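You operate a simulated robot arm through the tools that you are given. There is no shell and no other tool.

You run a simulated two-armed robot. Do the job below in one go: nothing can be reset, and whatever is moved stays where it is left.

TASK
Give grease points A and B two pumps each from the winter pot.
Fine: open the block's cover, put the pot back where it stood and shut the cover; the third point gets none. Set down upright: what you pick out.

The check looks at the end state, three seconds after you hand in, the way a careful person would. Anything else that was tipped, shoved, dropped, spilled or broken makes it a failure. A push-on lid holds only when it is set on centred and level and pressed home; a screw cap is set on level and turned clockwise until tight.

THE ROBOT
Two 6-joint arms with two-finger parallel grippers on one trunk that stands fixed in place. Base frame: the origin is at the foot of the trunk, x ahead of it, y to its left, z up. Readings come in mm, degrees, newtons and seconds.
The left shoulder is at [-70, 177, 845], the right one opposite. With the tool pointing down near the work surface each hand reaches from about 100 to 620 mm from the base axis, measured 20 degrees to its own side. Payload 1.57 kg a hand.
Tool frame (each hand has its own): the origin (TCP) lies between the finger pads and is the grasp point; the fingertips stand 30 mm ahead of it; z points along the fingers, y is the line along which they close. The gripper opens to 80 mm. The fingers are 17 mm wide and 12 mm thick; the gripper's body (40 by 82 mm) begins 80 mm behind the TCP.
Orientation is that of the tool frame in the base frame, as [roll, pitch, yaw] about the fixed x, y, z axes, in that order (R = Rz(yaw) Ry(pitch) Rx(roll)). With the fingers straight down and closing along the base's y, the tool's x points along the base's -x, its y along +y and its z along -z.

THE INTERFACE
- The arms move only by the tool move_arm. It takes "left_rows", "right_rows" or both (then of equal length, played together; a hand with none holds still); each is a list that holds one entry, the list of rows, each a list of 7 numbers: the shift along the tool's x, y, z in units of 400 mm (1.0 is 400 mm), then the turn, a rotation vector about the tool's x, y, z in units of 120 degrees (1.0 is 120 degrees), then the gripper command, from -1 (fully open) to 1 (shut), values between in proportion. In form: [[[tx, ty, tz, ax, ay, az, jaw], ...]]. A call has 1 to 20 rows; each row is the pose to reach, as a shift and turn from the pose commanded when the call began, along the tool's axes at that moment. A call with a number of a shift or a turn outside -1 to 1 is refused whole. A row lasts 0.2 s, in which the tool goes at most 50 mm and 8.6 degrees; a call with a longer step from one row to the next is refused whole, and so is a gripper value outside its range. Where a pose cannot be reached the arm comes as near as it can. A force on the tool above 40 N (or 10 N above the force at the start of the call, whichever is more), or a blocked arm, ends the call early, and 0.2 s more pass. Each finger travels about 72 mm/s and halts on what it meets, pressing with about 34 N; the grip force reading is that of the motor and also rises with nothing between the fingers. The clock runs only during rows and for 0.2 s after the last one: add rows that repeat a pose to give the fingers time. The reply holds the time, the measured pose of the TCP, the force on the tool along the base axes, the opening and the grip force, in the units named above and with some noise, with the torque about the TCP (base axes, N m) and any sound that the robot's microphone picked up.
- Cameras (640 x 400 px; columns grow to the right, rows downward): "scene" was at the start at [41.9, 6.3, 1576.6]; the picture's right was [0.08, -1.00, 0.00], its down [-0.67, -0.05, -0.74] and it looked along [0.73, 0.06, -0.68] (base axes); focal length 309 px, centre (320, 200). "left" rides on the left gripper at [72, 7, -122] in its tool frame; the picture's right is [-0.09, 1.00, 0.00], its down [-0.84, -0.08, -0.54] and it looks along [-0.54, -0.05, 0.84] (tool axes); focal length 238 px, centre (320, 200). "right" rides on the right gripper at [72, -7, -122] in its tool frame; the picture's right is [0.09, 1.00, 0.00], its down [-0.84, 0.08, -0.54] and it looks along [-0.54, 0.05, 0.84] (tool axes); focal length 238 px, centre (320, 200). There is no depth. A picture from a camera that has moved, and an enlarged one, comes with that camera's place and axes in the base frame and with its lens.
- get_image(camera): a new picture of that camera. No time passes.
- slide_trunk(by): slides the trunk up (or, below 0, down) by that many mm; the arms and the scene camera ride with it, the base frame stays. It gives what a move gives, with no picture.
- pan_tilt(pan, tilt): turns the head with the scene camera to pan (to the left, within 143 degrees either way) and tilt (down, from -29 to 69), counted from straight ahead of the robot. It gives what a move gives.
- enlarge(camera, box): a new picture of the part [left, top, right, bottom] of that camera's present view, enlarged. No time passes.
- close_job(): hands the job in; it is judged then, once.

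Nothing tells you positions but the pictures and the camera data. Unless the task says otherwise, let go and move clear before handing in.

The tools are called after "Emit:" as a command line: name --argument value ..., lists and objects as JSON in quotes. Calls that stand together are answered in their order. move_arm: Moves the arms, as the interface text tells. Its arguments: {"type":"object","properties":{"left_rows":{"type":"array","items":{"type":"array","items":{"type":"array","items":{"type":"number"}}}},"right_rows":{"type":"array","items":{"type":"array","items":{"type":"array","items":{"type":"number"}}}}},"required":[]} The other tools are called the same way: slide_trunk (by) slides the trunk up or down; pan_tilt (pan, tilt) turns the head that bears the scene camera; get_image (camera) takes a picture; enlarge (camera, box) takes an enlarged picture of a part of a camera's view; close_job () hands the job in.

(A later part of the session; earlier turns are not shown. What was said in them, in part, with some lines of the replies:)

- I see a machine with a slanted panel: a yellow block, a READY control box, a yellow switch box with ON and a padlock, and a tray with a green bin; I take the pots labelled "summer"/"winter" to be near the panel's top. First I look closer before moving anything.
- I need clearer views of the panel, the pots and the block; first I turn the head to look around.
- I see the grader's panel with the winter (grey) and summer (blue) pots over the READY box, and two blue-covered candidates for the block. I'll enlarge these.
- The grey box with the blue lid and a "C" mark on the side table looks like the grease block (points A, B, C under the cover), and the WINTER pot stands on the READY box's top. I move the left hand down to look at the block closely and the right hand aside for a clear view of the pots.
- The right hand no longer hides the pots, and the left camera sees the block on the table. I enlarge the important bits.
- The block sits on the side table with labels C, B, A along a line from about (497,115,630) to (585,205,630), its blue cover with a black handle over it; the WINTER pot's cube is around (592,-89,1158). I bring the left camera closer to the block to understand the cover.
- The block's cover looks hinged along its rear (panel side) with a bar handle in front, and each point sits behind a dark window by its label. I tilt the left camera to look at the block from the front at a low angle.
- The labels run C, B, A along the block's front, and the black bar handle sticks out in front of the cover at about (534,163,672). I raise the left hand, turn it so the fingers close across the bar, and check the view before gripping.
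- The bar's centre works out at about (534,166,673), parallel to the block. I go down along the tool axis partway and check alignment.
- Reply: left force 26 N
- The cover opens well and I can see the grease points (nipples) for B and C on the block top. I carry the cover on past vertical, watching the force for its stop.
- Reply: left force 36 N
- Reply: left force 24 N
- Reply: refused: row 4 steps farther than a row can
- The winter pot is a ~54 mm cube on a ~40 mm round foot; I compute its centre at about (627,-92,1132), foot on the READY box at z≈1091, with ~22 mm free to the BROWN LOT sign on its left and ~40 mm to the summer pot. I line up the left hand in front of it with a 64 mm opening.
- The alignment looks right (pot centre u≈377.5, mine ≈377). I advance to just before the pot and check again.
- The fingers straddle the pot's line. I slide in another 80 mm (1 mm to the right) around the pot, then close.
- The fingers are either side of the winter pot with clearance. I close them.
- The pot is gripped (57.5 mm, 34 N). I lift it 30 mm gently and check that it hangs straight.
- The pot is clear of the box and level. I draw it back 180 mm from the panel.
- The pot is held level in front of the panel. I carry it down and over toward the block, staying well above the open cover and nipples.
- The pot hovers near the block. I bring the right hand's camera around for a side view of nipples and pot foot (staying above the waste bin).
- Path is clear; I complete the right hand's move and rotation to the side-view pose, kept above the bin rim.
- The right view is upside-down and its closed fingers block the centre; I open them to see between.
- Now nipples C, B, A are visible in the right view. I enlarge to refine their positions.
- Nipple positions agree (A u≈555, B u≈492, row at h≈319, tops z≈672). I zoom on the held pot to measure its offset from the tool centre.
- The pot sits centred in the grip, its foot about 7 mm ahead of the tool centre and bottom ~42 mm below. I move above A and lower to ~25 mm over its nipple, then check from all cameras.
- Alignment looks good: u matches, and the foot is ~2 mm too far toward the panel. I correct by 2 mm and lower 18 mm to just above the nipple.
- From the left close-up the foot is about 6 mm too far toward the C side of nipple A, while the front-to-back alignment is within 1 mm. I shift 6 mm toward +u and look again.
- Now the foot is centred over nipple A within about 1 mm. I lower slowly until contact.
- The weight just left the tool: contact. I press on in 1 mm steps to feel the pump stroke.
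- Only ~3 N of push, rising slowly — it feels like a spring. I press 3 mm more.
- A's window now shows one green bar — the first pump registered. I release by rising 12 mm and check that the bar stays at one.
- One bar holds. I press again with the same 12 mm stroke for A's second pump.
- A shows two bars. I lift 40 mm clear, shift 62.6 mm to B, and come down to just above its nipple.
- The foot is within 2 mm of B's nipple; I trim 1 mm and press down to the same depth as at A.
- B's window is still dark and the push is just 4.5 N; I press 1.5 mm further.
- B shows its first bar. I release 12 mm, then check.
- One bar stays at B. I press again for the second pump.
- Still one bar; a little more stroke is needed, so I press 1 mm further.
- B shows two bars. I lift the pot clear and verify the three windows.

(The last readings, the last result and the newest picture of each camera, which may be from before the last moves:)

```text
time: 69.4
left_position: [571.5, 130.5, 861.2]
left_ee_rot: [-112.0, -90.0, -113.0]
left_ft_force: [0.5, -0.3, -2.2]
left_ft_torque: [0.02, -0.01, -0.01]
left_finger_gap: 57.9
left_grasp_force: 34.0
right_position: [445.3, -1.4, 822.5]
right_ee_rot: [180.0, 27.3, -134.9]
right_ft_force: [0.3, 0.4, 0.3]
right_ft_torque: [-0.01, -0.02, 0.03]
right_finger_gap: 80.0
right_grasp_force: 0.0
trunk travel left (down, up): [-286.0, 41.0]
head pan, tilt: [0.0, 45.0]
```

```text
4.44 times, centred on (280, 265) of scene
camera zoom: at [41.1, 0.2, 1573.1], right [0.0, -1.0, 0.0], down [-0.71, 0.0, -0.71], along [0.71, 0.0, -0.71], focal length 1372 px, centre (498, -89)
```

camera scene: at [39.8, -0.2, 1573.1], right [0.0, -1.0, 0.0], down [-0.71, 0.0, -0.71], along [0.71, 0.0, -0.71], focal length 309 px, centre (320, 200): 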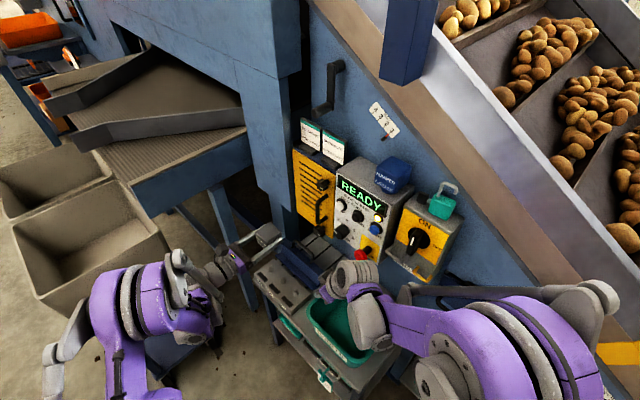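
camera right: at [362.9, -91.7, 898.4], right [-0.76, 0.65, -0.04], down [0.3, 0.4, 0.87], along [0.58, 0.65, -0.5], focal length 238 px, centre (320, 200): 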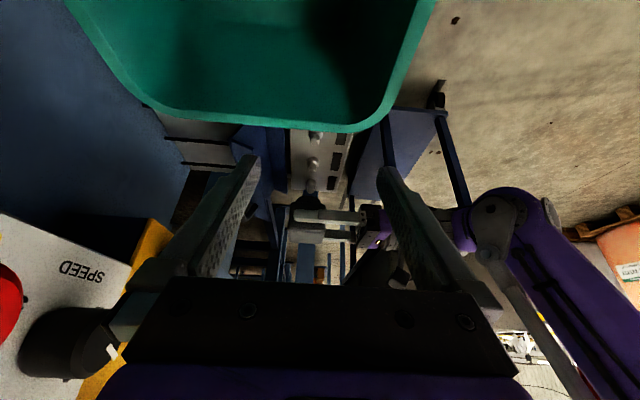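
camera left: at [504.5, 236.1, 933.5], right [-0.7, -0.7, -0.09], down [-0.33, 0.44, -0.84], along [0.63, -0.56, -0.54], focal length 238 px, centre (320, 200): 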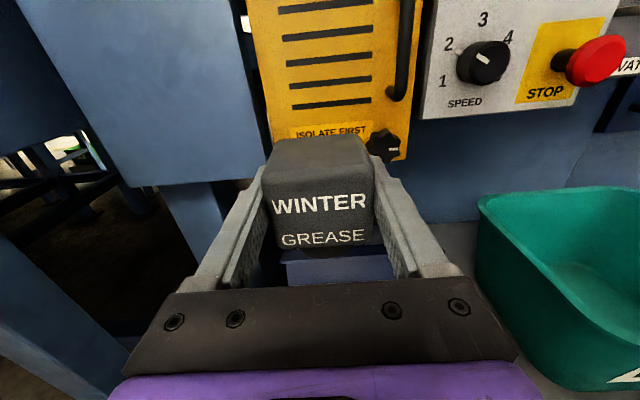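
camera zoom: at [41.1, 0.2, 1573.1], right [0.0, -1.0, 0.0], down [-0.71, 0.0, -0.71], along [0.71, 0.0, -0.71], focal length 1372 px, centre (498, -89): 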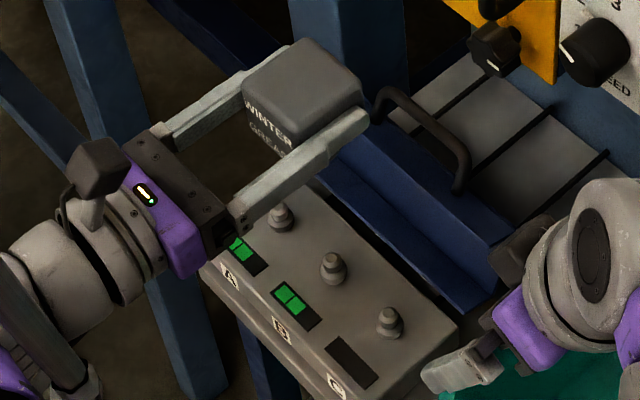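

A and B show two bars each, C none. I move the right hand back out of the way by the reverse of its path.

Emit:
move_arm --right_rows '[[[0.0033, -0.0089, -0.1019, 0.0128, 0.0308, 0.0525, -1], [0.0067, -0.0178, -0.2039, 0.0255, 0.0616, 0.1051, -1], [0.01, -0.0267, -0.3058, 0.0383, 0.0924, 0.1576, -1], [0.0133, -0.0356, -0.4077, 0.051, 0.1231, 0.2101, -1], [0.0166, -0.0445, -0.5096, 0.0638, 0.1539, 0.2626, -1], [0.02, -0.0534, -0.6116, 0.0765, 0.1847, 0.3152, -1], [0.0233, -0.0623, -0.7135, 0.0893, 0.2155, 0.3677, -1], [0.0233, -0.0623, -0.7135, 0.0893, 0.2155, 0.3677, -1]]]'

Emit:
move_arm --right_rows '[[[0.033, -0.047, -0.1, 0, 0, 0, -1], [0.067, -0.093, -0.2, 0, 0, 0, -1], [0.1, -0.14, -0.3, 0, 0, 0, -1], [0.133, -0.187, -0.4, 0, 0, 0, -1], [0.167, -0.233, -0.5, 0, 0, 0, -1], [0.2, -0.28, -0.6, 0, 0, 0, -1], [0.2, -0.28, -0.6, 0, 0, 0, -1]]]'

Emit:
get_image --camera "scene"

```text
time: 71.2
left_position: [571.5, 129.9, 861.1]
left_ee_rot: [37.0, -89.9, 98.0]
left_ft_force: [0.3, -0.8, -2.8]
left_ft_torque: [0.0, 0.01, 0.05]
left_finger_gap: 57.8
left_grasp_force: 33.7
right_position: [364.1, -116.7, 1070.5]
right_ee_rot: [-180.0, -0.1, 179.9]
right_ft_force: [0.6, -1.2, -0.2]
right_ft_torque: [0.01, 0.0, -0.02]
right_finger_gap: 79.9
right_grasp_force: 0.0
trunk travel left (down, up): [-286.0, 41.0]
head pan, tilt: [0.0, 45.0]
```

```text
time: 72.8
left_position: [571.0, 130.8, 861.1]
left_ee_rot: [35.4, -89.9, 99.4]
left_ft_force: [-0.4, 0.1, -3.3]
left_ft_torque: [0.03, 0.03, 0.04]
left_finger_gap: 58.0
left_grasp_force: 33.7
right_position: [287.2, -228.7, 1310.6]
right_ee_rot: [-179.9, 0.0, -180.0]
right_ft_force: [0.7, -1.3, 0.8]
right_ft_torque: [0.0, 0.0, 0.01]
right_finger_gap: 80.0
right_grasp_force: 0.1
trunk travel left (down, up): [-286.0, 41.0]
head pan, tilt: [0.0, 45.0]
```

```text
taken
camera scene: at [40.5, 0.0, 1573.1], right [0.0, -1.0, 0.0], down [-0.71, 0.0, -0.71], along [0.71, 0.0, -0.71], focal length 309 px, centre (320, 200)
```

scene: 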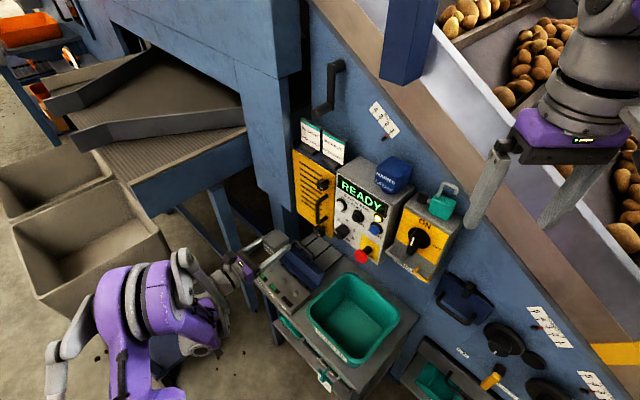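

The right hand is clear. I carry the pot back up to the standoff in front of its place.

Emit:
move_arm --left_rows '[[[0.08, 0.02, 0, 0, 0, 0, 1], [0.18, 0.05, 0, 0, 0, 0, 1], [0.28, 0.09, 0.005, 0, 0, 0, 1], [0.38, 0.13, 0.01, 0, 0, 0, 1], [0.48, 0.17, 0.015, 0, 0, 0, 1], [0.58, 0.215, 0.02, 0, 0, 0, 1], [0.67, 0.26, 0.0247, 0, 0, 0, 1], [0.73, 0.285, 0.0247, 0, 0, 0, 1], [0.75625, 0.2978, 0.0247, 0, 0, 0, 1], [0.75625, 0.2978, 0.0247, 0, 0, 0, 1]]]'

Emit:
get_image --camera "left"

```text
time: 75.0
left_position: [493.8, 37.8, 1164.2]
left_ee_rot: [40.4, -90.0, 94.6]
left_ft_force: [0.3, -0.2, -2.3]
left_ft_torque: [0.03, 0.0, 0.03]
left_finger_gap: 57.7
left_grasp_force: 34.1
right_position: [286.1, -228.7, 1309.5]
right_ee_rot: [179.9, -0.1, -180.0]
right_ft_force: [-0.1, 0.0, -0.1]
right_ft_torque: [-0.02, -0.02, -0.02]
right_finger_gap: 80.0
right_grasp_force: 0.0
trunk travel left (down, up): [-286.0, 41.0]
head pan, tilt: [0.0, 45.0]
```

```text
taken
camera left: at [403.5, 118.5, 1235.3], right [-0.7, -0.7, -0.09], down [-0.33, 0.44, -0.84], along [0.63, -0.56, -0.54], focal length 238 px, centre (320, 200)
```

left: 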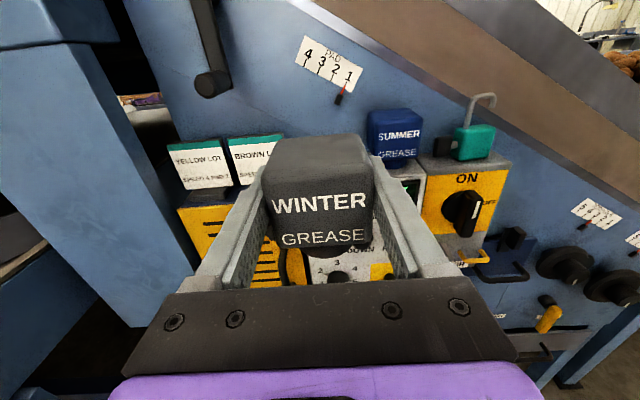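

The pot sits in the grip exactly as before. I go forward most of the way, then fine-correct using the camera pose from the original grip.

Emit:
move_arm --left_rows '[[[0, -0.001, 0.06, 0, 0, 0, 1], [0, -0.002, 0.12, 0, 0, 0, 1], [0, -0.0033, 0.18, 0, 0, 0, 1], [0, -0.0033, 0.24, 0, 0, 0, 1], [0, -0.0033, 0.3, 0, 0, 0, 1], [0, -0.0033, 0.34, 0, 0, 0, 1], [0, -0.0033, 0.34, 0, 0, 0, 1]]]'

Emit:
get_image --camera "left"

Emit:
enlarge --camera "scene" --box '[300, 110, 420, 190]'

```text
time: 76.6
left_position: [589.4, -57.1, 1164.2]
left_ee_rot: [158.9, -89.9, -23.8]
left_ft_force: [-0.6, -0.3, -2.9]
left_ft_torque: [0.02, -0.03, -0.02]
left_finger_gap: 57.8
left_grasp_force: 34.4
right_position: [286.2, -228.1, 1310.9]
right_ee_rot: [180.0, 0.0, -180.0]
right_ft_force: [-0.4, -0.1, -0.8]
right_ft_torque: [-0.02, -0.01, 0.01]
right_finger_gap: 80.1
right_grasp_force: 0.0
trunk travel left (down, up): [-286.0, 41.0]
head pan, tilt: [0.0, 45.0]
```

```text
taken
camera left: at [499.4, 24.3, 1235.8], right [-0.7, -0.7, -0.09], down [-0.33, 0.44, -0.84], along [0.63, -0.56, -0.54], focal length 238 px, centre (320, 200)
```

left: 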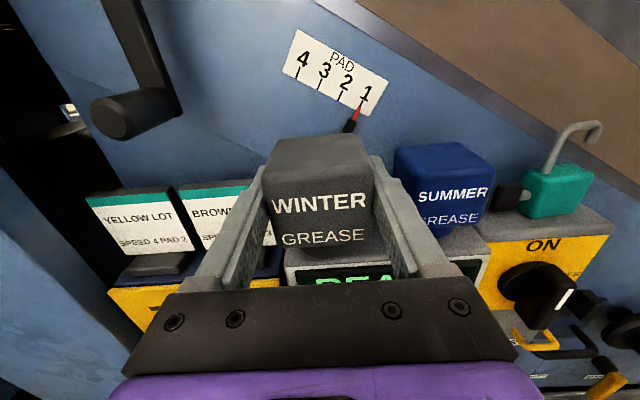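

```text
5.00 times, centred on (360, 150) of scene
camera zoom: at [40.2, 0.0, 1573.1], right [0.0, -1.0, 0.0], down [-0.71, 0.0, -0.71], along [0.71, 0.0, -0.71], focal length 1543 px, centre (120, 450)
```

zoom: 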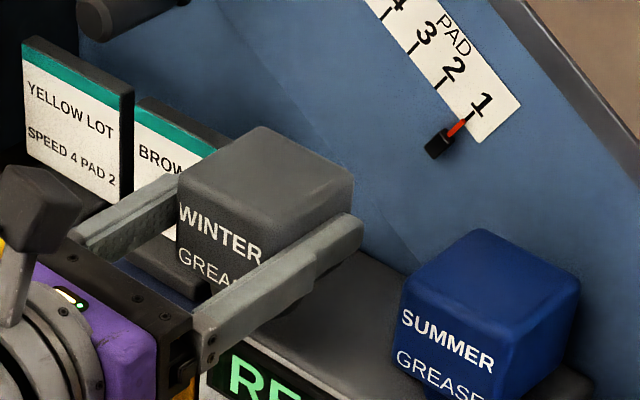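

Lateral error is now ~0; 44.6 mm remain forward. I move in, then check before lowering.

Emit:
move_arm --left_rows '[[[0, 0, 0.04, 0, 0, 0, 1], [0, 0, 0.08, 0, 0, 0, 1], [0, 0, 0.1115, 0, 0, 0, 1], [0, 0, 0.1115, 0, 0, 0, 1]]]'

Emit:
get_image --camera "left"

Emit:
enlarge --camera "scene" --box '[300, 110, 420, 190]'

```text
time: 77.6
left_position: [620.4, -88.0, 1163.7]
left_ee_rot: [28.4, -90.0, 106.6]
left_ft_force: [-0.6, -0.6, -1.9]
left_ft_torque: [-0.01, 0.0, -0.02]
left_finger_gap: 58.0
left_grasp_force: 33.5
right_position: [285.3, -227.3, 1309.9]
right_ee_rot: [-180.0, 0.0, 180.0]
right_ft_force: [0.6, 0.4, -0.5]
right_ft_torque: [-0.01, 0.04, 0.01]
right_finger_gap: 80.1
right_grasp_force: 0.2
trunk travel left (down, up): [-286.0, 41.0]
head pan, tilt: [0.0, 45.0]
```

```text
taken
camera left: at [530.6, -6.5, 1235.8], right [-0.7, -0.7, -0.09], down [-0.33, 0.44, -0.84], along [0.63, -0.56, -0.54], focal length 238 px, centre (320, 200)
```

left: 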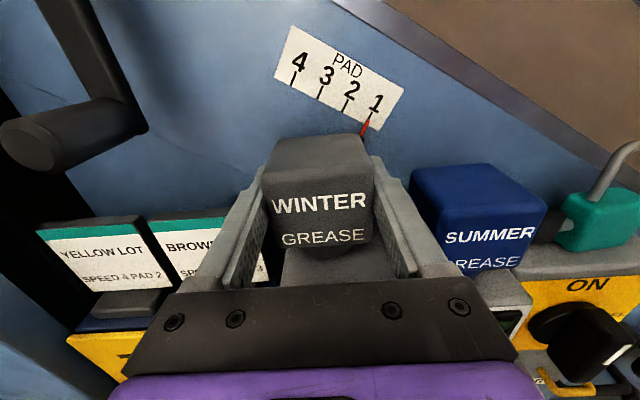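

```text
5.00 times, centred on (360, 150) of scene
camera zoom: at [40.3, -0.2, 1573.1], right [0.0, -1.0, 0.0], down [-0.71, 0.0, -0.71], along [0.71, 0.0, -0.71], focal length 1543 px, centre (120, 450)
```

zoom: 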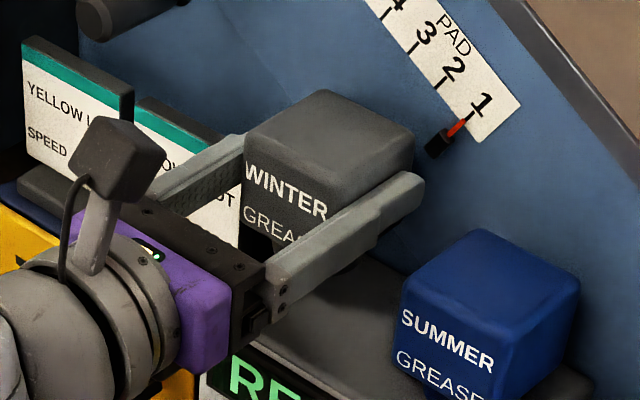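

The pose matches the original within 1 mm. I lower the pot 29 mm onto the box top.

Emit:
move_arm --left_rows '[[[-0.02, 0, 0.002, 0, 0, 0, 1], [-0.045, 0, 0.002, 0, 0, 0, 1], [-0.06, 0, 0.002, 0, 0, 0, 1], [-0.068, 0, 0.002, 0, 0, 0, 1], [-0.0725, 0, 0.002, 0, 0, 0, 1], [-0.0725, 0, 0.002, 0, 0, 0, 1]]]'

Emit:
get_image --camera "left"

```text
time: 79.0
left_position: [621.8, -88.1, 1133.8]
left_ee_rot: [-160.5, -90.0, -64.5]
left_ft_force: [-0.8, -0.2, -1.9]
left_ft_torque: [0.0, -0.01, -0.01]
left_finger_gap: 57.6
left_grasp_force: 34.0
right_position: [287.3, -227.5, 1310.0]
right_ee_rot: [-180.0, 0.0, 180.0]
right_ft_force: [0.8, -0.1, -0.4]
right_ft_torque: [0.01, -0.02, -0.02]
right_finger_gap: 80.2
right_grasp_force: 0.0
trunk travel left (down, up): [-286.0, 41.0]
head pan, tilt: [0.0, 45.0]
```

```text
taken
camera left: at [532.0, -7.3, 1205.6], right [-0.7, -0.7, -0.09], down [-0.33, 0.44, -0.84], along [0.63, -0.56, -0.54], focal length 238 px, centre (320, 200)
```

left: 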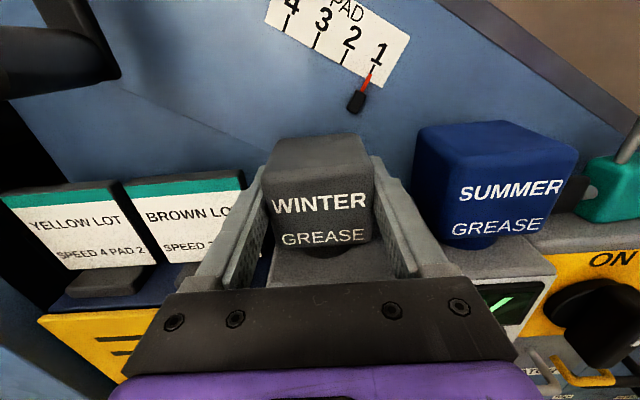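

Still hanging (−1.9 N). I lower in half-millimetre steps until the weight transfers.

Emit:
move_arm --left_rows '[[[-0.00125, 0, -0.0015, 0, 0, 0, 1], [-0.0025, 0, -0.0015, 0, 0, 0, 1], [-0.0025, 0, -0.0015, 0, 0, 0, 1]]]'

```text
time: 79.8
left_position: [621.5, -87.6, 1132.9]
left_ee_rot: [18.4, -90.0, 116.5]
left_ft_force: [7.8, -2.3, 17.9]
left_ft_torque: [-0.1, -0.36, -0.04]
left_finger_gap: 57.5
left_grasp_force: 34.0
right_position: [285.9, -228.4, 1310.6]
right_ee_rot: [-179.9, 0.2, -180.0]
right_ft_force: [-0.4, 0.2, 0.1]
right_ft_torque: [0.01, -0.04, 0.02]
right_finger_gap: 80.1
right_grasp_force: 0.1
trunk travel left (down, up): [-286.0, 41.0]
head pan, tilt: [0.0, 45.0]
```

Contact (20 N). I ease up 0.7 mm, then open the fingers just enough to release.

Emit:
move_arm --left_rows '[[[0.0018, 0, 0, 0, 0, 0, 1], [0.0018, 0, 0, 0, 0, 0, 1]]]'

```text
time: 80.4
left_position: [620.7, -88.5, 1132.7]
left_ee_rot: [147.2, -89.9, -12.3]
left_ft_force: [0.7, -2.3, 7.9]
left_ft_torque: [-0.23, -0.03, -0.01]
left_finger_gap: 57.5
left_grasp_force: 34.1
right_position: [285.3, -228.7, 1310.2]
right_ee_rot: [180.0, -0.1, -179.9]
right_ft_force: [0.1, 0.6, -0.2]
right_ft_torque: [-0.01, 0.05, 0.01]
right_finger_gap: 79.9
right_grasp_force: 0.0
trunk travel left (down, up): [-286.0, 41.0]
head pan, tilt: [0.0, 45.0]
```

Emit:
move_arm --left_rows '[[[0, 0, 0, 0, 0, 0, -0.5], [0, 0, 0, 0, 0, 0, -0.6], [0, 0, 0, 0, 0, 0, -0.6], [0, 0, 0, 0, 0, 0, -0.6]]]'

Emit:
get_image --camera "left"

Emit:
enlarge --camera "scene" --box '[300, 110, 420, 190]'

```text
time: 81.4
left_position: [621.3, -87.7, 1134.3]
left_ee_rot: [2.6, -90.0, 132.5]
left_ft_force: [-0.3, -0.3, -0.5]
left_ft_torque: [0.02, 0.01, 0.03]
left_finger_gap: 63.9
left_grasp_force: 0.0
right_position: [285.6, -228.4, 1310.4]
right_ee_rot: [-180.0, 0.1, 179.9]
right_ft_force: [0.1, -0.3, -0.4]
right_ft_torque: [0.03, 0.01, 0.03]
right_finger_gap: 80.1
right_grasp_force: 0.1
trunk travel left (down, up): [-286.0, 41.0]
head pan, tilt: [0.0, 45.0]
```

```text
taken
camera left: at [531.8, -6.4, 1205.3], right [-0.7, -0.7, -0.09], down [-0.33, 0.44, -0.84], along [0.63, -0.56, -0.54], focal length 238 px, centre (320, 200)
```

left: 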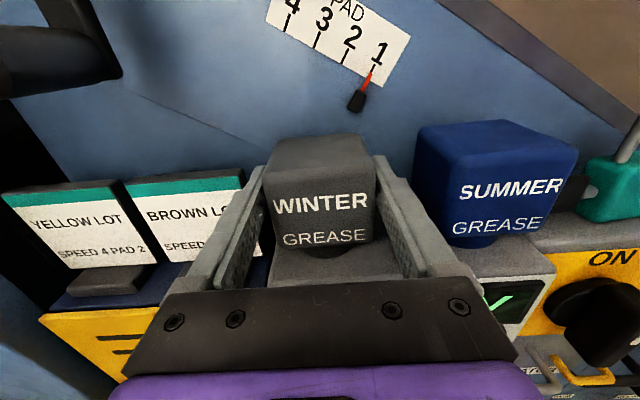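

```text
5.00 times, centred on (360, 150) of scene
camera zoom: at [40.2, -0.2, 1573.1], right [0.0, -1.0, 0.0], down [-0.71, 0.0, -0.71], along [0.71, 0.0, -0.71], focal length 1543 px, centre (120, 450)
```

zoom: 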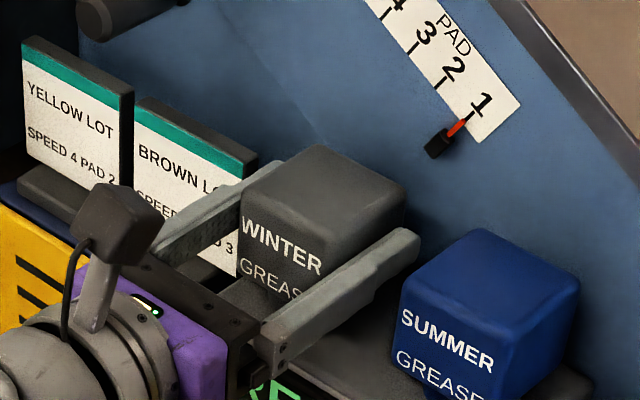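

The pot stands upright at its old place (image matches the original). I withdraw straight back.

Emit:
move_arm --left_rows '[[[0, 0, -0.03, 0, 0, 0, -0.6], [0, 0, -0.08, 0, 0, 0, -0.6], [0, 0, -0.14, 0, 0, 0, -0.6], [0, 0, -0.2, 0, 0, 0, -0.6], [0, 0, -0.27, 0, 0, 0, -0.6], [0, 0, -0.35, 0, 0, 0, -0.6], [0, 0, -0.45, 0, 0, 0, -0.6], [0, 0, -0.45, 0, 0, 0, -0.6]]]'

Emit:
get_image --camera "left"

Emit:
enlarge --camera "scene" --box '[325, 125, 425, 195]'

```text
time: 83.2
left_position: [495.6, 39.9, 1134.3]
left_ee_rot: [-79.6, -90.0, -145.4]
left_ft_force: [0.6, -0.2, 0.7]
left_ft_torque: [0.0, -0.03, 0.01]
left_finger_gap: 63.7
left_grasp_force: 0.0
right_position: [286.7, -229.1, 1311.2]
right_ee_rot: [179.9, -0.1, 180.0]
right_ft_force: [0.4, -0.3, 0.2]
right_ft_torque: [0.0, 0.03, 0.02]
right_finger_gap: 80.0
right_grasp_force: 0.1
trunk travel left (down, up): [-286.0, 41.0]
head pan, tilt: [0.0, 45.0]
```

```text
taken
camera left: at [405.9, 121.3, 1204.9], right [-0.7, -0.7, -0.09], down [-0.33, 0.44, -0.84], along [0.63, -0.56, -0.54], focal length 238 px, centre (320, 200)
```

left: 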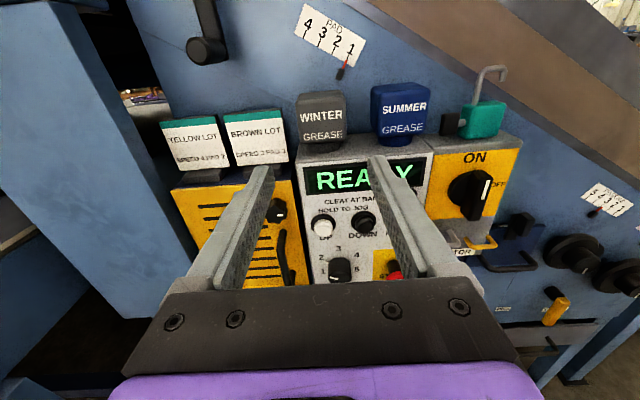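

```text
5.71 times, centred on (375, 160) of scene
camera zoom: at [41.0, -0.6, 1573.2], right [0.0, -1.0, 0.0], down [-0.71, 0.0, -0.71], along [0.71, 0.0, -0.71], focal length 1764 px, centre (6, 429)
```

zoom: 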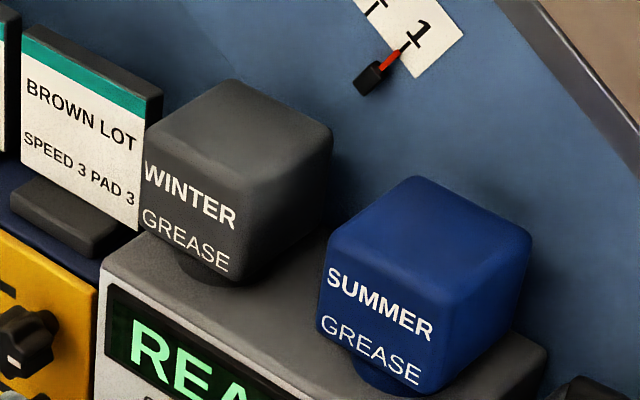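

The winter pot stands exactly as in the first picture. Now I turn the left hand back to the bar-gripping orientation, high and away from the panel.

Emit:
move_arm --left_rows '[[[-0.0327, -0.0209, -0.0041, -0.03235, -0.03235, 0.0462, -0.3], [-0.0654, -0.0417, -0.0083, -0.0647, -0.0647, 0.0924, 0.2], [-0.098, -0.0626, -0.0124, -0.09705, -0.09705, 0.1386, 0.35], [-0.1307, -0.0834, -0.0166, -0.1294, -0.1294, 0.1848, 0.35], [-0.1634, -0.1043, -0.0207, -0.16175, -0.16175, 0.231, 0.35], [-0.1961, -0.1251, -0.0249, -0.1941, -0.1941, 0.2772, 0.35], [-0.2288, -0.146, -0.029, -0.22645, -0.22645, 0.3234, 0.35], [-0.2614, -0.1669, -0.0331, -0.2588, -0.2588, 0.3695, 0.35], [-0.2941, -0.1877, -0.0373, -0.29115, -0.29115, 0.4157, 0.35], [-0.3268, -0.2086, -0.0414, -0.3235, -0.3235, 0.4619, 0.35], [-0.3595, -0.2294, -0.0456, -0.35585, -0.35585, 0.5081, 0.35], [-0.3921, -0.2503, -0.0497, -0.3882, -0.3882, 0.5543, 0.35], [-0.4248, -0.2711, -0.0539, -0.42055, -0.42055, 0.6005, 0.35], [-0.4575, -0.292, -0.058, -0.4529, -0.4529, 0.6467, 0.35], [-0.4575, -0.292, -0.058, -0.4529, -0.4529, 0.6467, 0.35]]]'

Emit:
get_image --camera "left"

Emit:
enlarge --camera "scene" --box '[220, 200, 340, 300]'

```text
time: 86.4
left_position: [561.5, 137.8, 950.8]
left_ee_rot: [-159.8, 0.1, -135.1]
left_ft_force: [0.1, -1.1, 0.0]
left_ft_torque: [-0.01, -0.06, 0.0]
left_finger_gap: 25.8
left_grasp_force: 0.0
right_position: [287.1, -228.2, 1310.5]
right_ee_rot: [-179.9, 0.1, 179.9]
right_ft_force: [0.3, -0.5, -0.4]
right_ft_torque: [-0.02, 0.01, 0.01]
right_finger_gap: 80.2
right_grasp_force: 0.1
trunk travel left (down, up): [-286.0, 41.0]
head pan, tilt: [0.0, 45.0]
```

```text
taken
camera left: at [477.3, 120.8, 1062.7], right [-0.59, 0.73, -0.34], down [0.51, 0.67, 0.54], along [0.62, 0.14, -0.77], focal length 238 px, centre (320, 200)
```

left: 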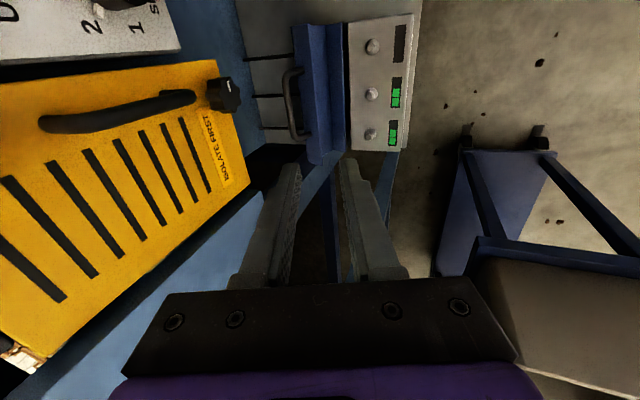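

```text
4.00 times, centred on (280, 250) of scene
camera zoom: at [40.1, -0.1, 1573.1], right [0.0, -1.0, 0.0], down [-0.71, 0.0, -0.71], along [0.71, 0.0, -0.71], focal length 1234 px, centre (480, 0)
```

zoom: 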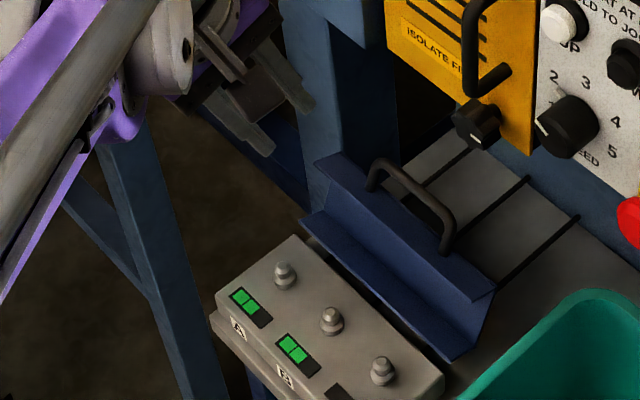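

The cover is still open with both windows lit. I measure the bar's present location.

Emit:
enlarge --camera "left" --box '[240, 20, 400, 160]'

Emit:
enlarge --camera "scene" --box '[290, 225, 350, 275]'

```text
2.86 times, centred on (320, 90) of left
camera zoom: at [477.3, 120.8, 1062.7], right [-0.59, 0.73, -0.34], down [0.51, 0.67, 0.54], along [0.62, 0.14, -0.77], focal length 681 px, centre (320, 514)
```

zoom: 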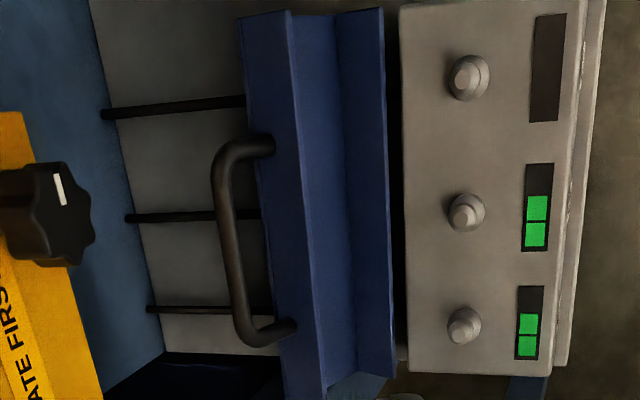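

```text
8.00 times, centred on (320, 250) of scene
camera zoom: at [40.1, -0.1, 1573.1], right [0.0, -1.0, 0.0], down [-0.71, 0.0, -0.71], along [0.71, 0.0, -0.71], focal length 2469 px, centre (320, -200)
```

zoom: 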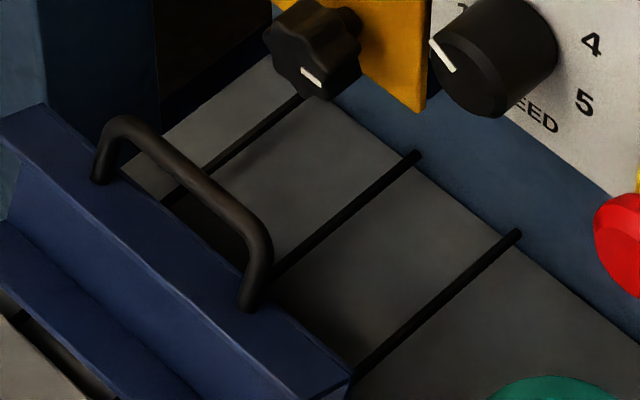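

The bar is where I left it (about u 494, h 424, z 738). I move to 100 mm above it along the tool axis.

Emit:
move_arm --left_rows '[[[-0.001, -0.028, 0.076, 0, 0, 0, 0.35], [-0.002, -0.0555, 0.152, 0, 0, 0, 0.35], [-0.003, -0.083, 0.228, 0, 0, 0, 0.35], [-0.004, -0.111, 0.3035, 0, 0, 0, 0.35], [-0.004, -0.111, 0.3035, 0, 0, 0, 0.35]]]'

Emit:
get_image --camera "left"

Emit:
enlarge --camera "left" --box '[220, 60, 400, 220]'

```text
time: 87.6
left_position: [623.7, 84.3, 852.9]
left_ee_rot: [-160.0, 0.0, -135.1]
left_ft_force: [0.3, 0.2, 0.2]
left_ft_torque: [-0.01, 0.0, 0.01]
left_finger_gap: 26.0
left_grasp_force: 0.1
right_position: [285.4, -228.3, 1311.0]
right_ee_rot: [180.0, 0.0, 180.0]
right_ft_force: [0.1, -0.2, -0.1]
right_ft_torque: [-0.01, 0.04, 0.0]
right_finger_gap: 80.0
right_grasp_force: 0.0
trunk travel left (down, up): [-286.0, 41.0]
head pan, tilt: [0.0, 45.0]
```

```text
taken
camera left: at [538.2, 67.5, 964.1], right [-0.6, 0.73, -0.34], down [0.51, 0.67, 0.54], along [0.62, 0.14, -0.77], focal length 238 px, centre (320, 200)
```

left: 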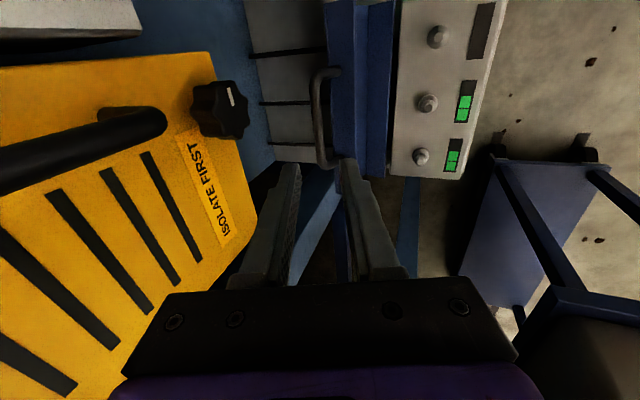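

```text
2.50 times, centred on (310, 140) of left
camera zoom: at [538.2, 67.5, 964.1], right [-0.6, 0.73, -0.34], down [0.51, 0.67, 0.54], along [0.62, 0.14, -0.77], focal length 596 px, centre (345, 350)
```

zoom: 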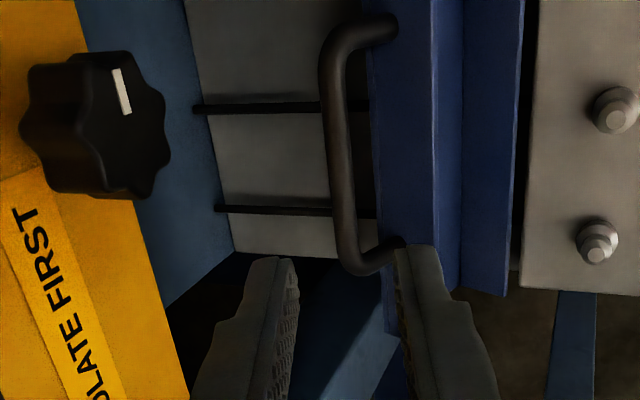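

Aligned within ~2 mm. I descend along the axis to take the bar between the fingers.

Emit:
move_arm --left_rows '[[[0.005, -0.005, 0.07, 0, 0, 0, 0.35], [0.0093, -0.005, 0.14, 0, 0, 0, 0.35], [0.0093, -0.005, 0.2, 0, 0, 0, 0.35], [0.0093, -0.005, 0.25, 0, 0, 0, 0.35], [0.0093, -0.005, 0.25, 0, 0, 0, 0.35]]]'

Emit:
get_image --camera "left"

Emit:
enlarge --camera "left" --box '[240, 80, 400, 260]'

```text
time: 88.8
left_position: [643.4, 50.1, 758.9]
left_ee_rot: [-160.0, 0.0, -135.1]
left_ft_force: [0.0, -0.6, 0.3]
left_ft_torque: [0.01, -0.02, 0.0]
left_finger_gap: 26.1
left_grasp_force: 0.1
right_position: [286.6, -228.3, 1310.0]
right_ee_rot: [179.9, 0.1, 180.0]
right_ft_force: [0.1, 0.7, -0.3]
right_ft_torque: [0.01, 0.02, 0.02]
right_finger_gap: 79.8
right_grasp_force: 0.0
trunk travel left (down, up): [-286.0, 41.0]
head pan, tilt: [0.0, 45.0]
```

```text
taken
camera left: at [560.5, 34.4, 870.0], right [-0.6, 0.73, -0.34], down [0.51, 0.67, 0.54], along [0.62, 0.14, -0.77], focal length 238 px, centre (320, 200)
```

left: 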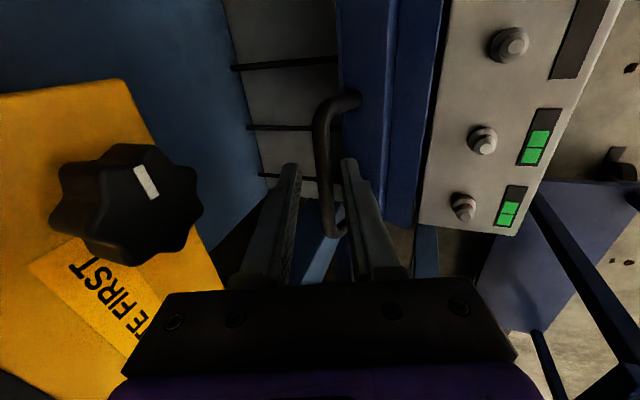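

```text
2.22 times, centred on (320, 170) of left
camera zoom: at [560.5, 34.4, 870.0], right [-0.6, 0.73, -0.34], down [0.51, 0.67, 0.54], along [0.62, 0.14, -0.77], focal length 530 px, centre (320, 267)
```

zoom: 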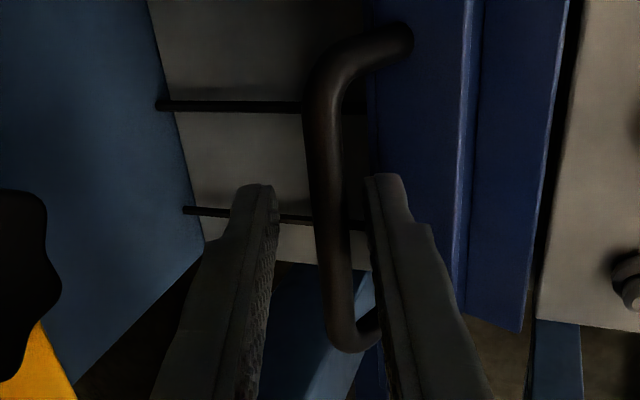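

The bar is between the fingers, 3 mm off centre. I shift 3 mm and close.

Emit:
move_arm --left_rows '[[[0, 0.0075, 0, 0, 0, 0, 0.35], [0, 0.0075, 0, 0, 0, 0, 0.6], [0, 0.0075, 0, 0, 0, 0, 1], [0, 0.0075, 0, 0, 0, 0, 1], [0, 0.0075, 0, 0, 0, 0, 1]]]'

Emit:
get_image --camera "left"

```text
time: 90.0
left_position: [640.4, 54.5, 757.6]
left_ee_rot: [-160.1, 0.0, -135.0]
left_ft_force: [-5.6, 1.0, -4.8]
left_ft_torque: [0.01, 0.11, 0.23]
left_finger_gap: 9.7
left_grasp_force: 27.4
right_position: [286.2, -228.1, 1309.7]
right_ee_rot: [180.0, 0.1, -180.0]
right_ft_force: [-1.1, -0.6, 0.0]
right_ft_torque: [-0.05, -0.03, -0.01]
right_finger_gap: 80.4
right_grasp_force: 0.1
trunk travel left (down, up): [-286.0, 41.0]
head pan, tilt: [0.0, 45.0]
```

```text
taken
camera left: at [557.8, 36.9, 869.5], right [-0.6, 0.73, -0.34], down [0.51, 0.67, 0.54], along [0.62, 0.14, -0.77], focal length 238 px, centre (320, 200)
```

left: 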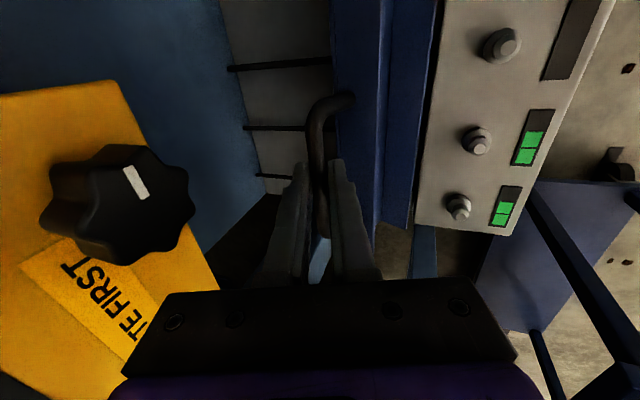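

I hold the bar again. I swing the cover back along the same arc, first to about 100°.

Emit:
move_arm --left_rows '[[[0, 0.013, -0.019, 0, 0, 0, 1], [0, 0.0261, -0.0372, 0, 0, 0, 1], [0, 0.0412, -0.0533, 0, 0, 0, 1], [0, 0.0569, -0.0681, 0, 0, 0, 1], [0, 0.0745, -0.0815, 0, 0, 0, 1], [0, 0.0927, -0.0933, 0, 0, 0, 1], [0, 0.0927, -0.0933, 0, 0, 0, 1]]]'

Emit:
get_image --camera "left"

```text
time: 91.6
left_position: [609.8, 88.1, 778.6]
left_ee_rot: [-160.0, 0.0, -135.0]
left_ft_force: [1.1, 3.0, -22.8]
left_ft_torque: [0.12, 0.03, 0.11]
left_finger_gap: 9.7
left_grasp_force: 28.3
right_position: [288.4, -227.8, 1310.6]
right_ee_rot: [179.9, -0.1, 180.0]
right_ft_force: [0.1, 0.4, -0.7]
right_ft_torque: [0.01, -0.01, 0.01]
right_finger_gap: 80.1
right_grasp_force: 0.0
trunk travel left (down, up): [-286.0, 41.0]
head pan, tilt: [0.0, 45.0]
```

```text
taken
camera left: at [526.8, 70.6, 890.4], right [-0.6, 0.73, -0.34], down [0.51, 0.67, 0.54], along [0.62, 0.15, -0.77], focal length 238 px, centre (320, 200)
```

left: 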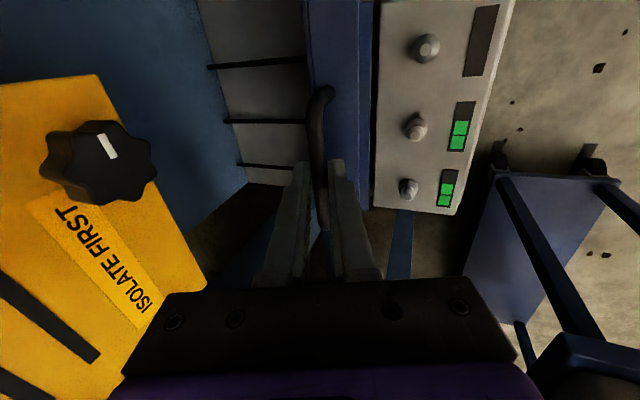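

Slightly above the arc (−23 N); I lower the path by 2 mm and continue to about 60°.

Emit:
move_arm --left_rows '[[[0, 0.0205, -0.006, 0, 0, 0, 1], [0, 0.0415, -0.0138, 0, 0, 0, 1], [0, 0.0625, -0.02, 0, 0, 0, 1], [0, 0.084, -0.0252, 0, 0, 0, 1], [0, 0.1058, -0.0275, 0, 0, 0, 1], [0, 0.1276, -0.0289, 0, 0, 0, 1], [0, 0.1494, -0.0275, 0, 0, 0, 1], [0, 0.1712, -0.025, 0, 0, 0, 1], [0, 0.1712, -0.025, 0, 0, 0, 1]]]'

Emit:
get_image --camera "left"

```text
time: 93.6
left_position: [562.2, 134.8, 766.0]
left_ee_rot: [-160.0, 0.0, -134.9]
left_ft_force: [7.4, 9.0, 0.4]
left_ft_torque: [0.2, -0.33, 0.03]
left_finger_gap: 9.3
left_grasp_force: 27.9
right_position: [288.0, -227.6, 1310.5]
right_ee_rot: [180.0, 0.0, 180.0]
right_ft_force: [-0.1, 0.8, 0.3]
right_ft_torque: [0.02, -0.01, 0.01]
right_finger_gap: 80.2
right_grasp_force: 0.1
trunk travel left (down, up): [-286.0, 41.0]
head pan, tilt: [0.0, 45.0]
```

```text
taken
camera left: at [478.7, 117.7, 877.3], right [-0.6, 0.73, -0.34], down [0.51, 0.67, 0.54], along [0.62, 0.14, -0.77], focal length 238 px, centre (320, 200)
```

left: 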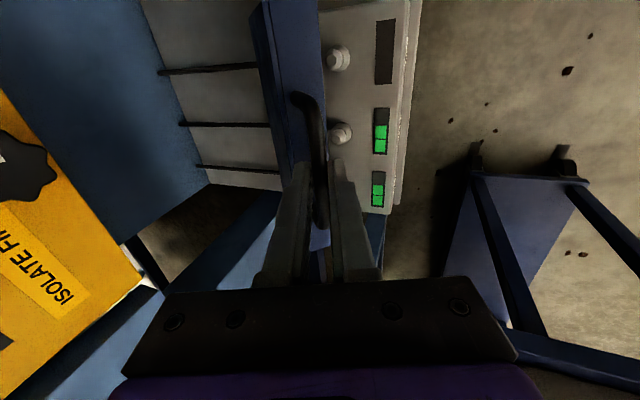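

Forces are low. I continue down to about 30°.

Emit:
move_arm --left_rows '[[[0, 0.0215, 0.0045, 0, 0, 0, 1], [0, 0.0423, 0.0112, 0, 0, 0, 1], [0, 0.0625, 0.0198, 0, 0, 0, 1], [0, 0.082, 0.0298, 0, 0, 0, 1], [0, 0.1003, 0.0418, 0, 0, 0, 1], [0, 0.1178, 0.055, 0, 0, 0, 1], [0, 0.1178, 0.055, 0, 0, 0, 1]]]'

Emit:
get_image --camera "left"

```text
time: 95.2
left_position: [535.4, 162.5, 728.2]
left_ee_rot: [-160.0, 0.0, -135.1]
left_ft_force: [3.3, -0.6, -2.6]
left_ft_torque: [0.13, -0.25, -0.21]
left_finger_gap: 9.4
left_grasp_force: 27.6
right_position: [286.6, -228.3, 1310.4]
right_ee_rot: [-180.0, 0.0, 180.0]
right_ft_force: [0.8, 0.8, -0.4]
right_ft_torque: [0.0, 0.0, 0.01]
right_finger_gap: 80.4
right_grasp_force: 0.0
trunk travel left (down, up): [-286.0, 41.0]
head pan, tilt: [0.0, 45.0]
```

```text
taken
camera left: at [451.4, 144.5, 840.5], right [-0.6, 0.73, -0.34], down [0.51, 0.67, 0.54], along [0.62, 0.14, -0.77], focal length 238 px, centre (320, 200)
```

left: 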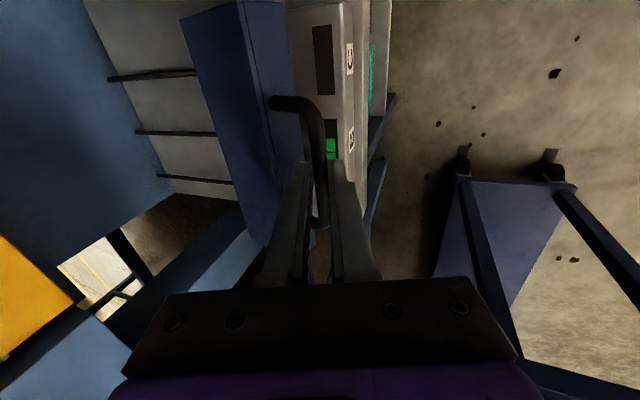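

Nearly there. I lower the cover the last 25° gently until it seats.

Emit:
move_arm --left_rows '[[[0, 0.0155, 0.0155, 0, 0, 0, 1], [0, 0.031, 0.031, 0, 0, 0, 1], [0, 0.0415, 0.045, 0, 0, 0, 1], [0, 0.0517, 0.0593, 0, 0, 0, 1], [0, 0.058, 0.07, 0, 0, 0, 1], [0, 0.062, 0.078, 0, 0, 0, 1], [0, 0.062, 0.078, 0, 0, 0, 1]]]'

Emit:
get_image --camera "left"

Emit:
enlarge --camera "scene" --box '[240, 240, 320, 310]'

```text
time: 96.8
left_position: [525.8, 170.6, 692.7]
left_ee_rot: [-159.9, 0.0, -134.9]
left_ft_force: [6.0, 6.8, 24.5]
left_ft_torque: [0.13, -0.38, -0.34]
left_finger_gap: 9.9
left_grasp_force: 27.7
right_position: [286.0, -228.0, 1311.0]
right_ee_rot: [180.0, 0.0, 179.9]
right_ft_force: [0.2, -0.6, 0.0]
right_ft_torque: [-0.01, 0.01, -0.01]
right_finger_gap: 79.7
right_grasp_force: 0.1
trunk travel left (down, up): [-286.0, 41.0]
head pan, tilt: [0.0, 45.0]
```

```text
taken
camera left: at [441.6, 153.4, 805.0], right [-0.6, 0.73, -0.34], down [0.51, 0.67, 0.54], along [0.62, 0.15, -0.77], focal length 238 px, centre (320, 200)
```

left: 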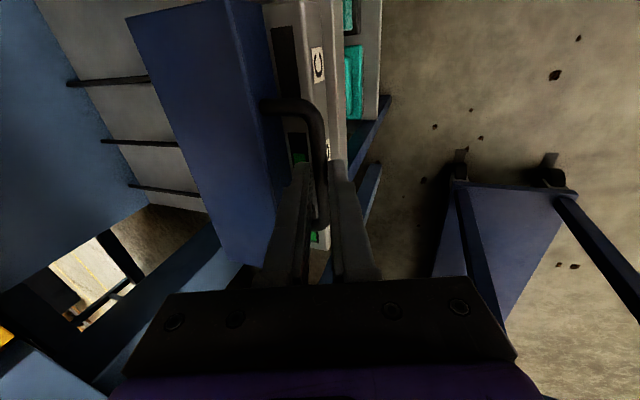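

```text
5.71 times, centred on (280, 275) of scene
camera zoom: at [38.6, -0.2, 1573.5], right [0.0, -1.0, 0.0], down [-0.71, 0.0, -0.71], along [0.71, 0.0, -0.71], focal length 1764 px, centre (549, -229)
```

zoom: 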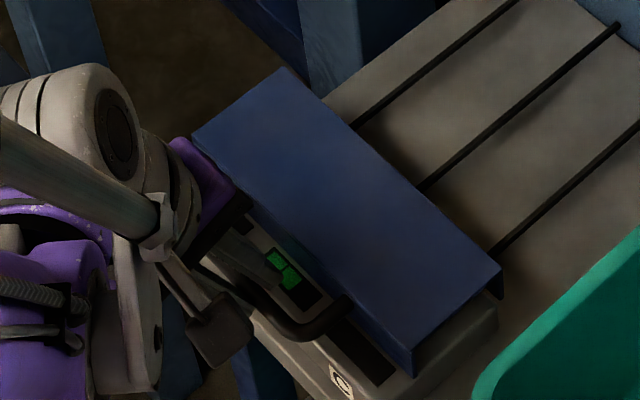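

The cover is seated (24 N pressing down) and looks as it did at the start. I ease off, open the fingers slightly and withdraw.

Emit:
move_arm --left_rows '[[[0, 0, -0.003, 0, 0, 0, 1], [0, 0, -0.003, 0, 0, 0, 0.7], [0, 0, -0.003, 0, 0, 0, 0.45], [0, 0, -0.003, 0, 0, 0, 0.45]]]'

Emit:
get_image --camera "left"

```text
time: 97.8
left_position: [525.4, 170.0, 692.1]
left_ee_rot: [-159.9, 0.0, -134.9]
left_ft_force: [0.1, -0.5, 0.5]
left_ft_torque: [0.0, -0.04, -0.02]
left_finger_gap: 21.9
left_grasp_force: 0.0
right_position: [286.6, -228.2, 1310.8]
right_ee_rot: [180.0, 0.1, -180.0]
right_ft_force: [-0.2, -0.2, 0.4]
right_ft_torque: [0.04, 0.0, 0.04]
right_finger_gap: 80.0
right_grasp_force: 0.1
trunk travel left (down, up): [-286.0, 41.0]
head pan, tilt: [0.0, 45.0]
```

```text
taken
camera left: at [441.2, 154.2, 804.9], right [-0.6, 0.73, -0.34], down [0.51, 0.67, 0.54], along [0.62, 0.14, -0.77], focal length 238 px, centre (320, 200)
```

left: 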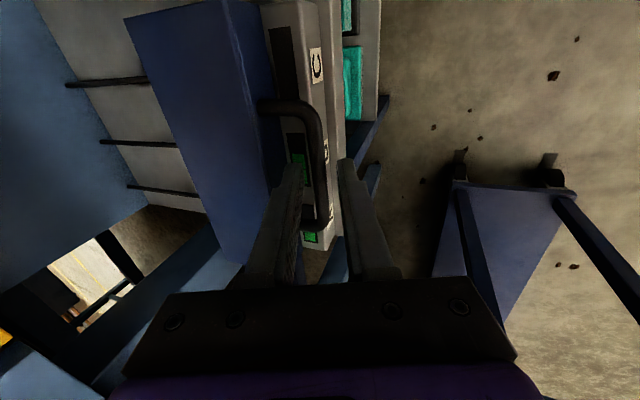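

Free of the bar. I withdraw along the tool axis and up.

Emit:
move_arm --left_rows '[[[0, 0, -0.04, 0, 0, 0, 0.45], [0, 0, -0.1, 0, 0, 0, 0.45], [0, 0, -0.2, 0, 0, 0, 0.45], [0, 0, -0.3, 0, 0, 0, 0.45], [0, 0.03, -0.41, 0, 0, 0, 0], [0, 0.06, -0.52, 0, 0, 0, 0], [0, 0.06, -0.52, 0, 0, 0, 0]]]'

Emit:
get_image --camera "left"

Emit:
get_image --camera "scene"

Emit:
enlarge --camera "scene" --box '[240, 230, 320, 310]'

Emit:
enlarge --camera "left" --box '[220, 0, 400, 180]'

```text
time: 99.4
left_position: [457.8, 238.7, 877.0]
left_ee_rot: [-160.0, 0.0, -134.9]
left_ft_force: [-0.2, 0.5, -0.2]
left_ft_torque: [0.02, 0.01, 0.0]
left_finger_gap: 39.9
left_grasp_force: 0.1
right_position: [287.6, -227.7, 1310.3]
right_ee_rot: [-180.0, -0.1, 180.0]
right_ft_force: [0.4, -0.6, 0.4]
right_ft_torque: [0.01, 0.05, -0.04]
right_finger_gap: 80.1
right_grasp_force: 0.1
trunk travel left (down, up): [-286.0, 41.0]
head pan, tilt: [0.0, 45.0]
```

```text
taken
camera left: at [373.8, 223.0, 989.8], right [-0.6, 0.73, -0.34], down [0.51, 0.67, 0.54], along [0.62, 0.14, -0.77], focal length 238 px, centre (320, 200)
```

left: 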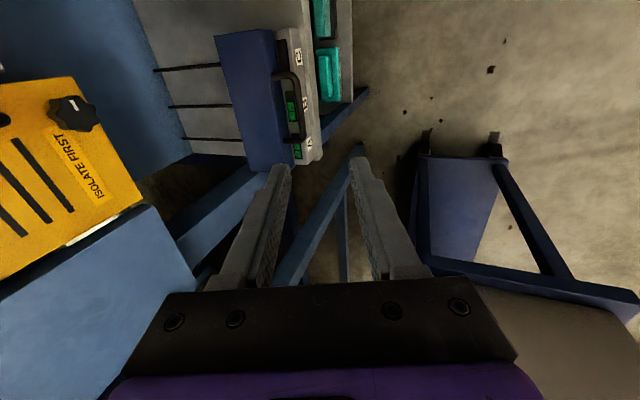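

```text
taken
camera scene: at [41.2, -0.1, 1573.1], right [0.0, -1.0, 0.0], down [-0.71, 0.0, -0.71], along [0.71, 0.0, -0.71], focal length 309 px, centre (320, 200)
```

scene: 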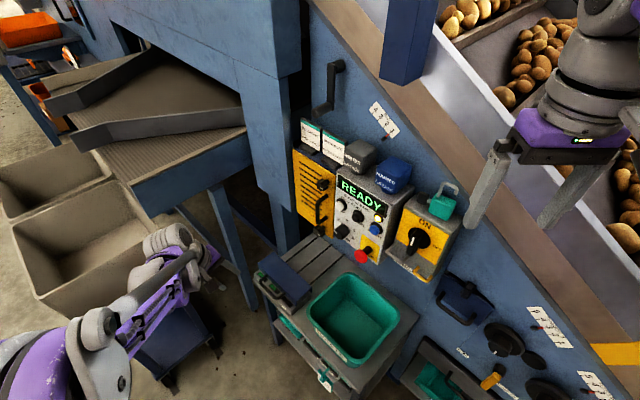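

```text
5.00 times, centred on (280, 270) of scene
camera zoom: at [41.2, -0.1, 1573.1], right [0.0, -1.0, 0.0], down [-0.71, 0.0, -0.71], along [0.71, 0.0, -0.71], focal length 1543 px, centre (520, -150)
```

zoom: 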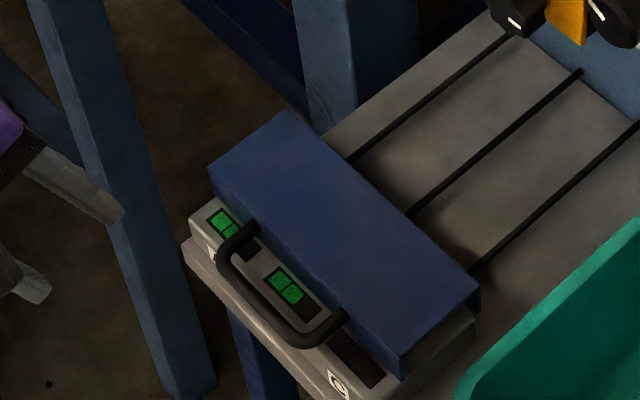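

```text
2.22 times, centred on (310, 90) of left
camera zoom: at [373.8, 223.0, 989.8], right [-0.6, 0.73, -0.34], down [0.51, 0.67, 0.54], along [0.62, 0.14, -0.77], focal length 530 px, centre (342, 444)
```

zoom: 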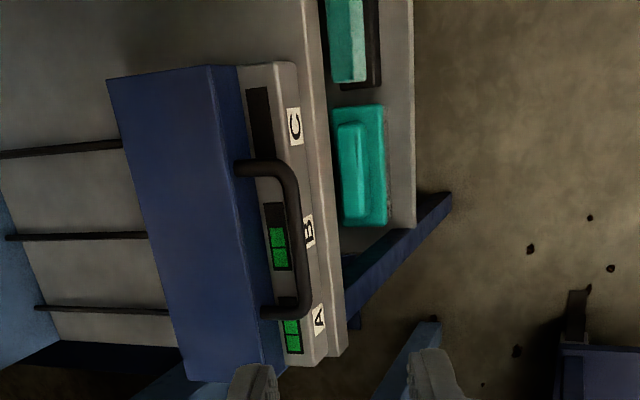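

The cover is shut with A and B showing two bars each and C none. A final look at the pots and signs before handing in.

Emit:
enlarge --camera "scene" --box '[280, 100, 480, 225]'

Emit:
enlarge --camera "scene" --box '[250, 225, 450, 385]'

```text
3.20 times, centred on (380, 162) of scene
camera zoom: at [41.2, -0.1, 1573.1], right [0.0, -1.0, 0.0], down [-0.71, 0.0, -0.71], along [0.71, 0.0, -0.71], focal length 988 px, centre (128, 320)
```

zoom: 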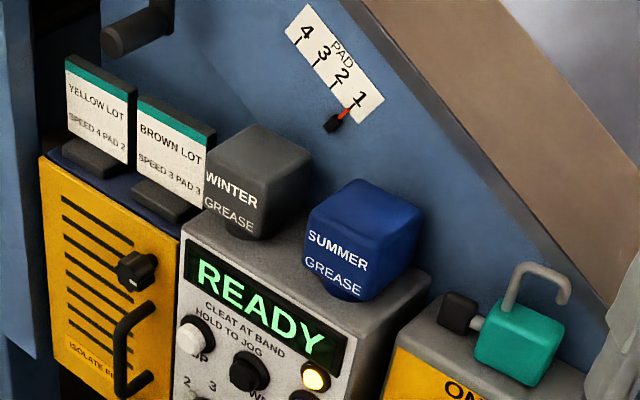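

```text
2.50 times, centred on (350, 305) of scene
camera zoom: at [41.2, -0.1, 1573.1], right [0.0, -1.0, 0.0], down [-0.71, 0.0, -0.71], along [0.71, 0.0, -0.71], focal length 772 px, centre (245, -62)
```

zoom: 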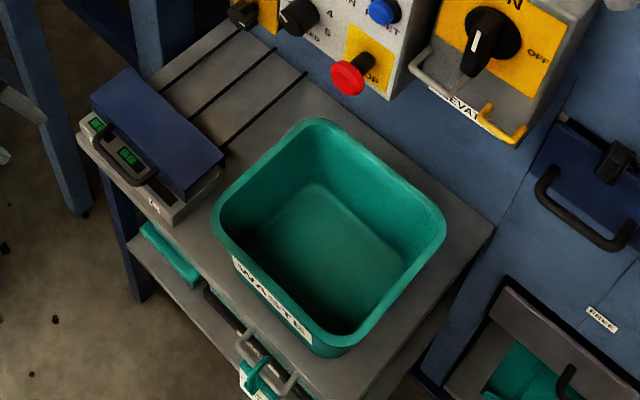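

Everything matches the first pictures: the winter pot is upright where it stood, the cover is shut, A and B have two bars each and C none, and both hands are clear. I hand the job in.

Emit:
close_job

```text
The job is handed in.
```

Grease points A and B each got two pumps from the winter pot. Their windows on the block show two green bars each, and C's window stayed dark.

The winter pot is back upright on the READY box, and it lines up with the first pictures. The block's cover is shut and seated. In the last pictures the summer pot, the lot signs and the waste bin looked unmoved. Both hands had let go and were clear when I handed the job in.
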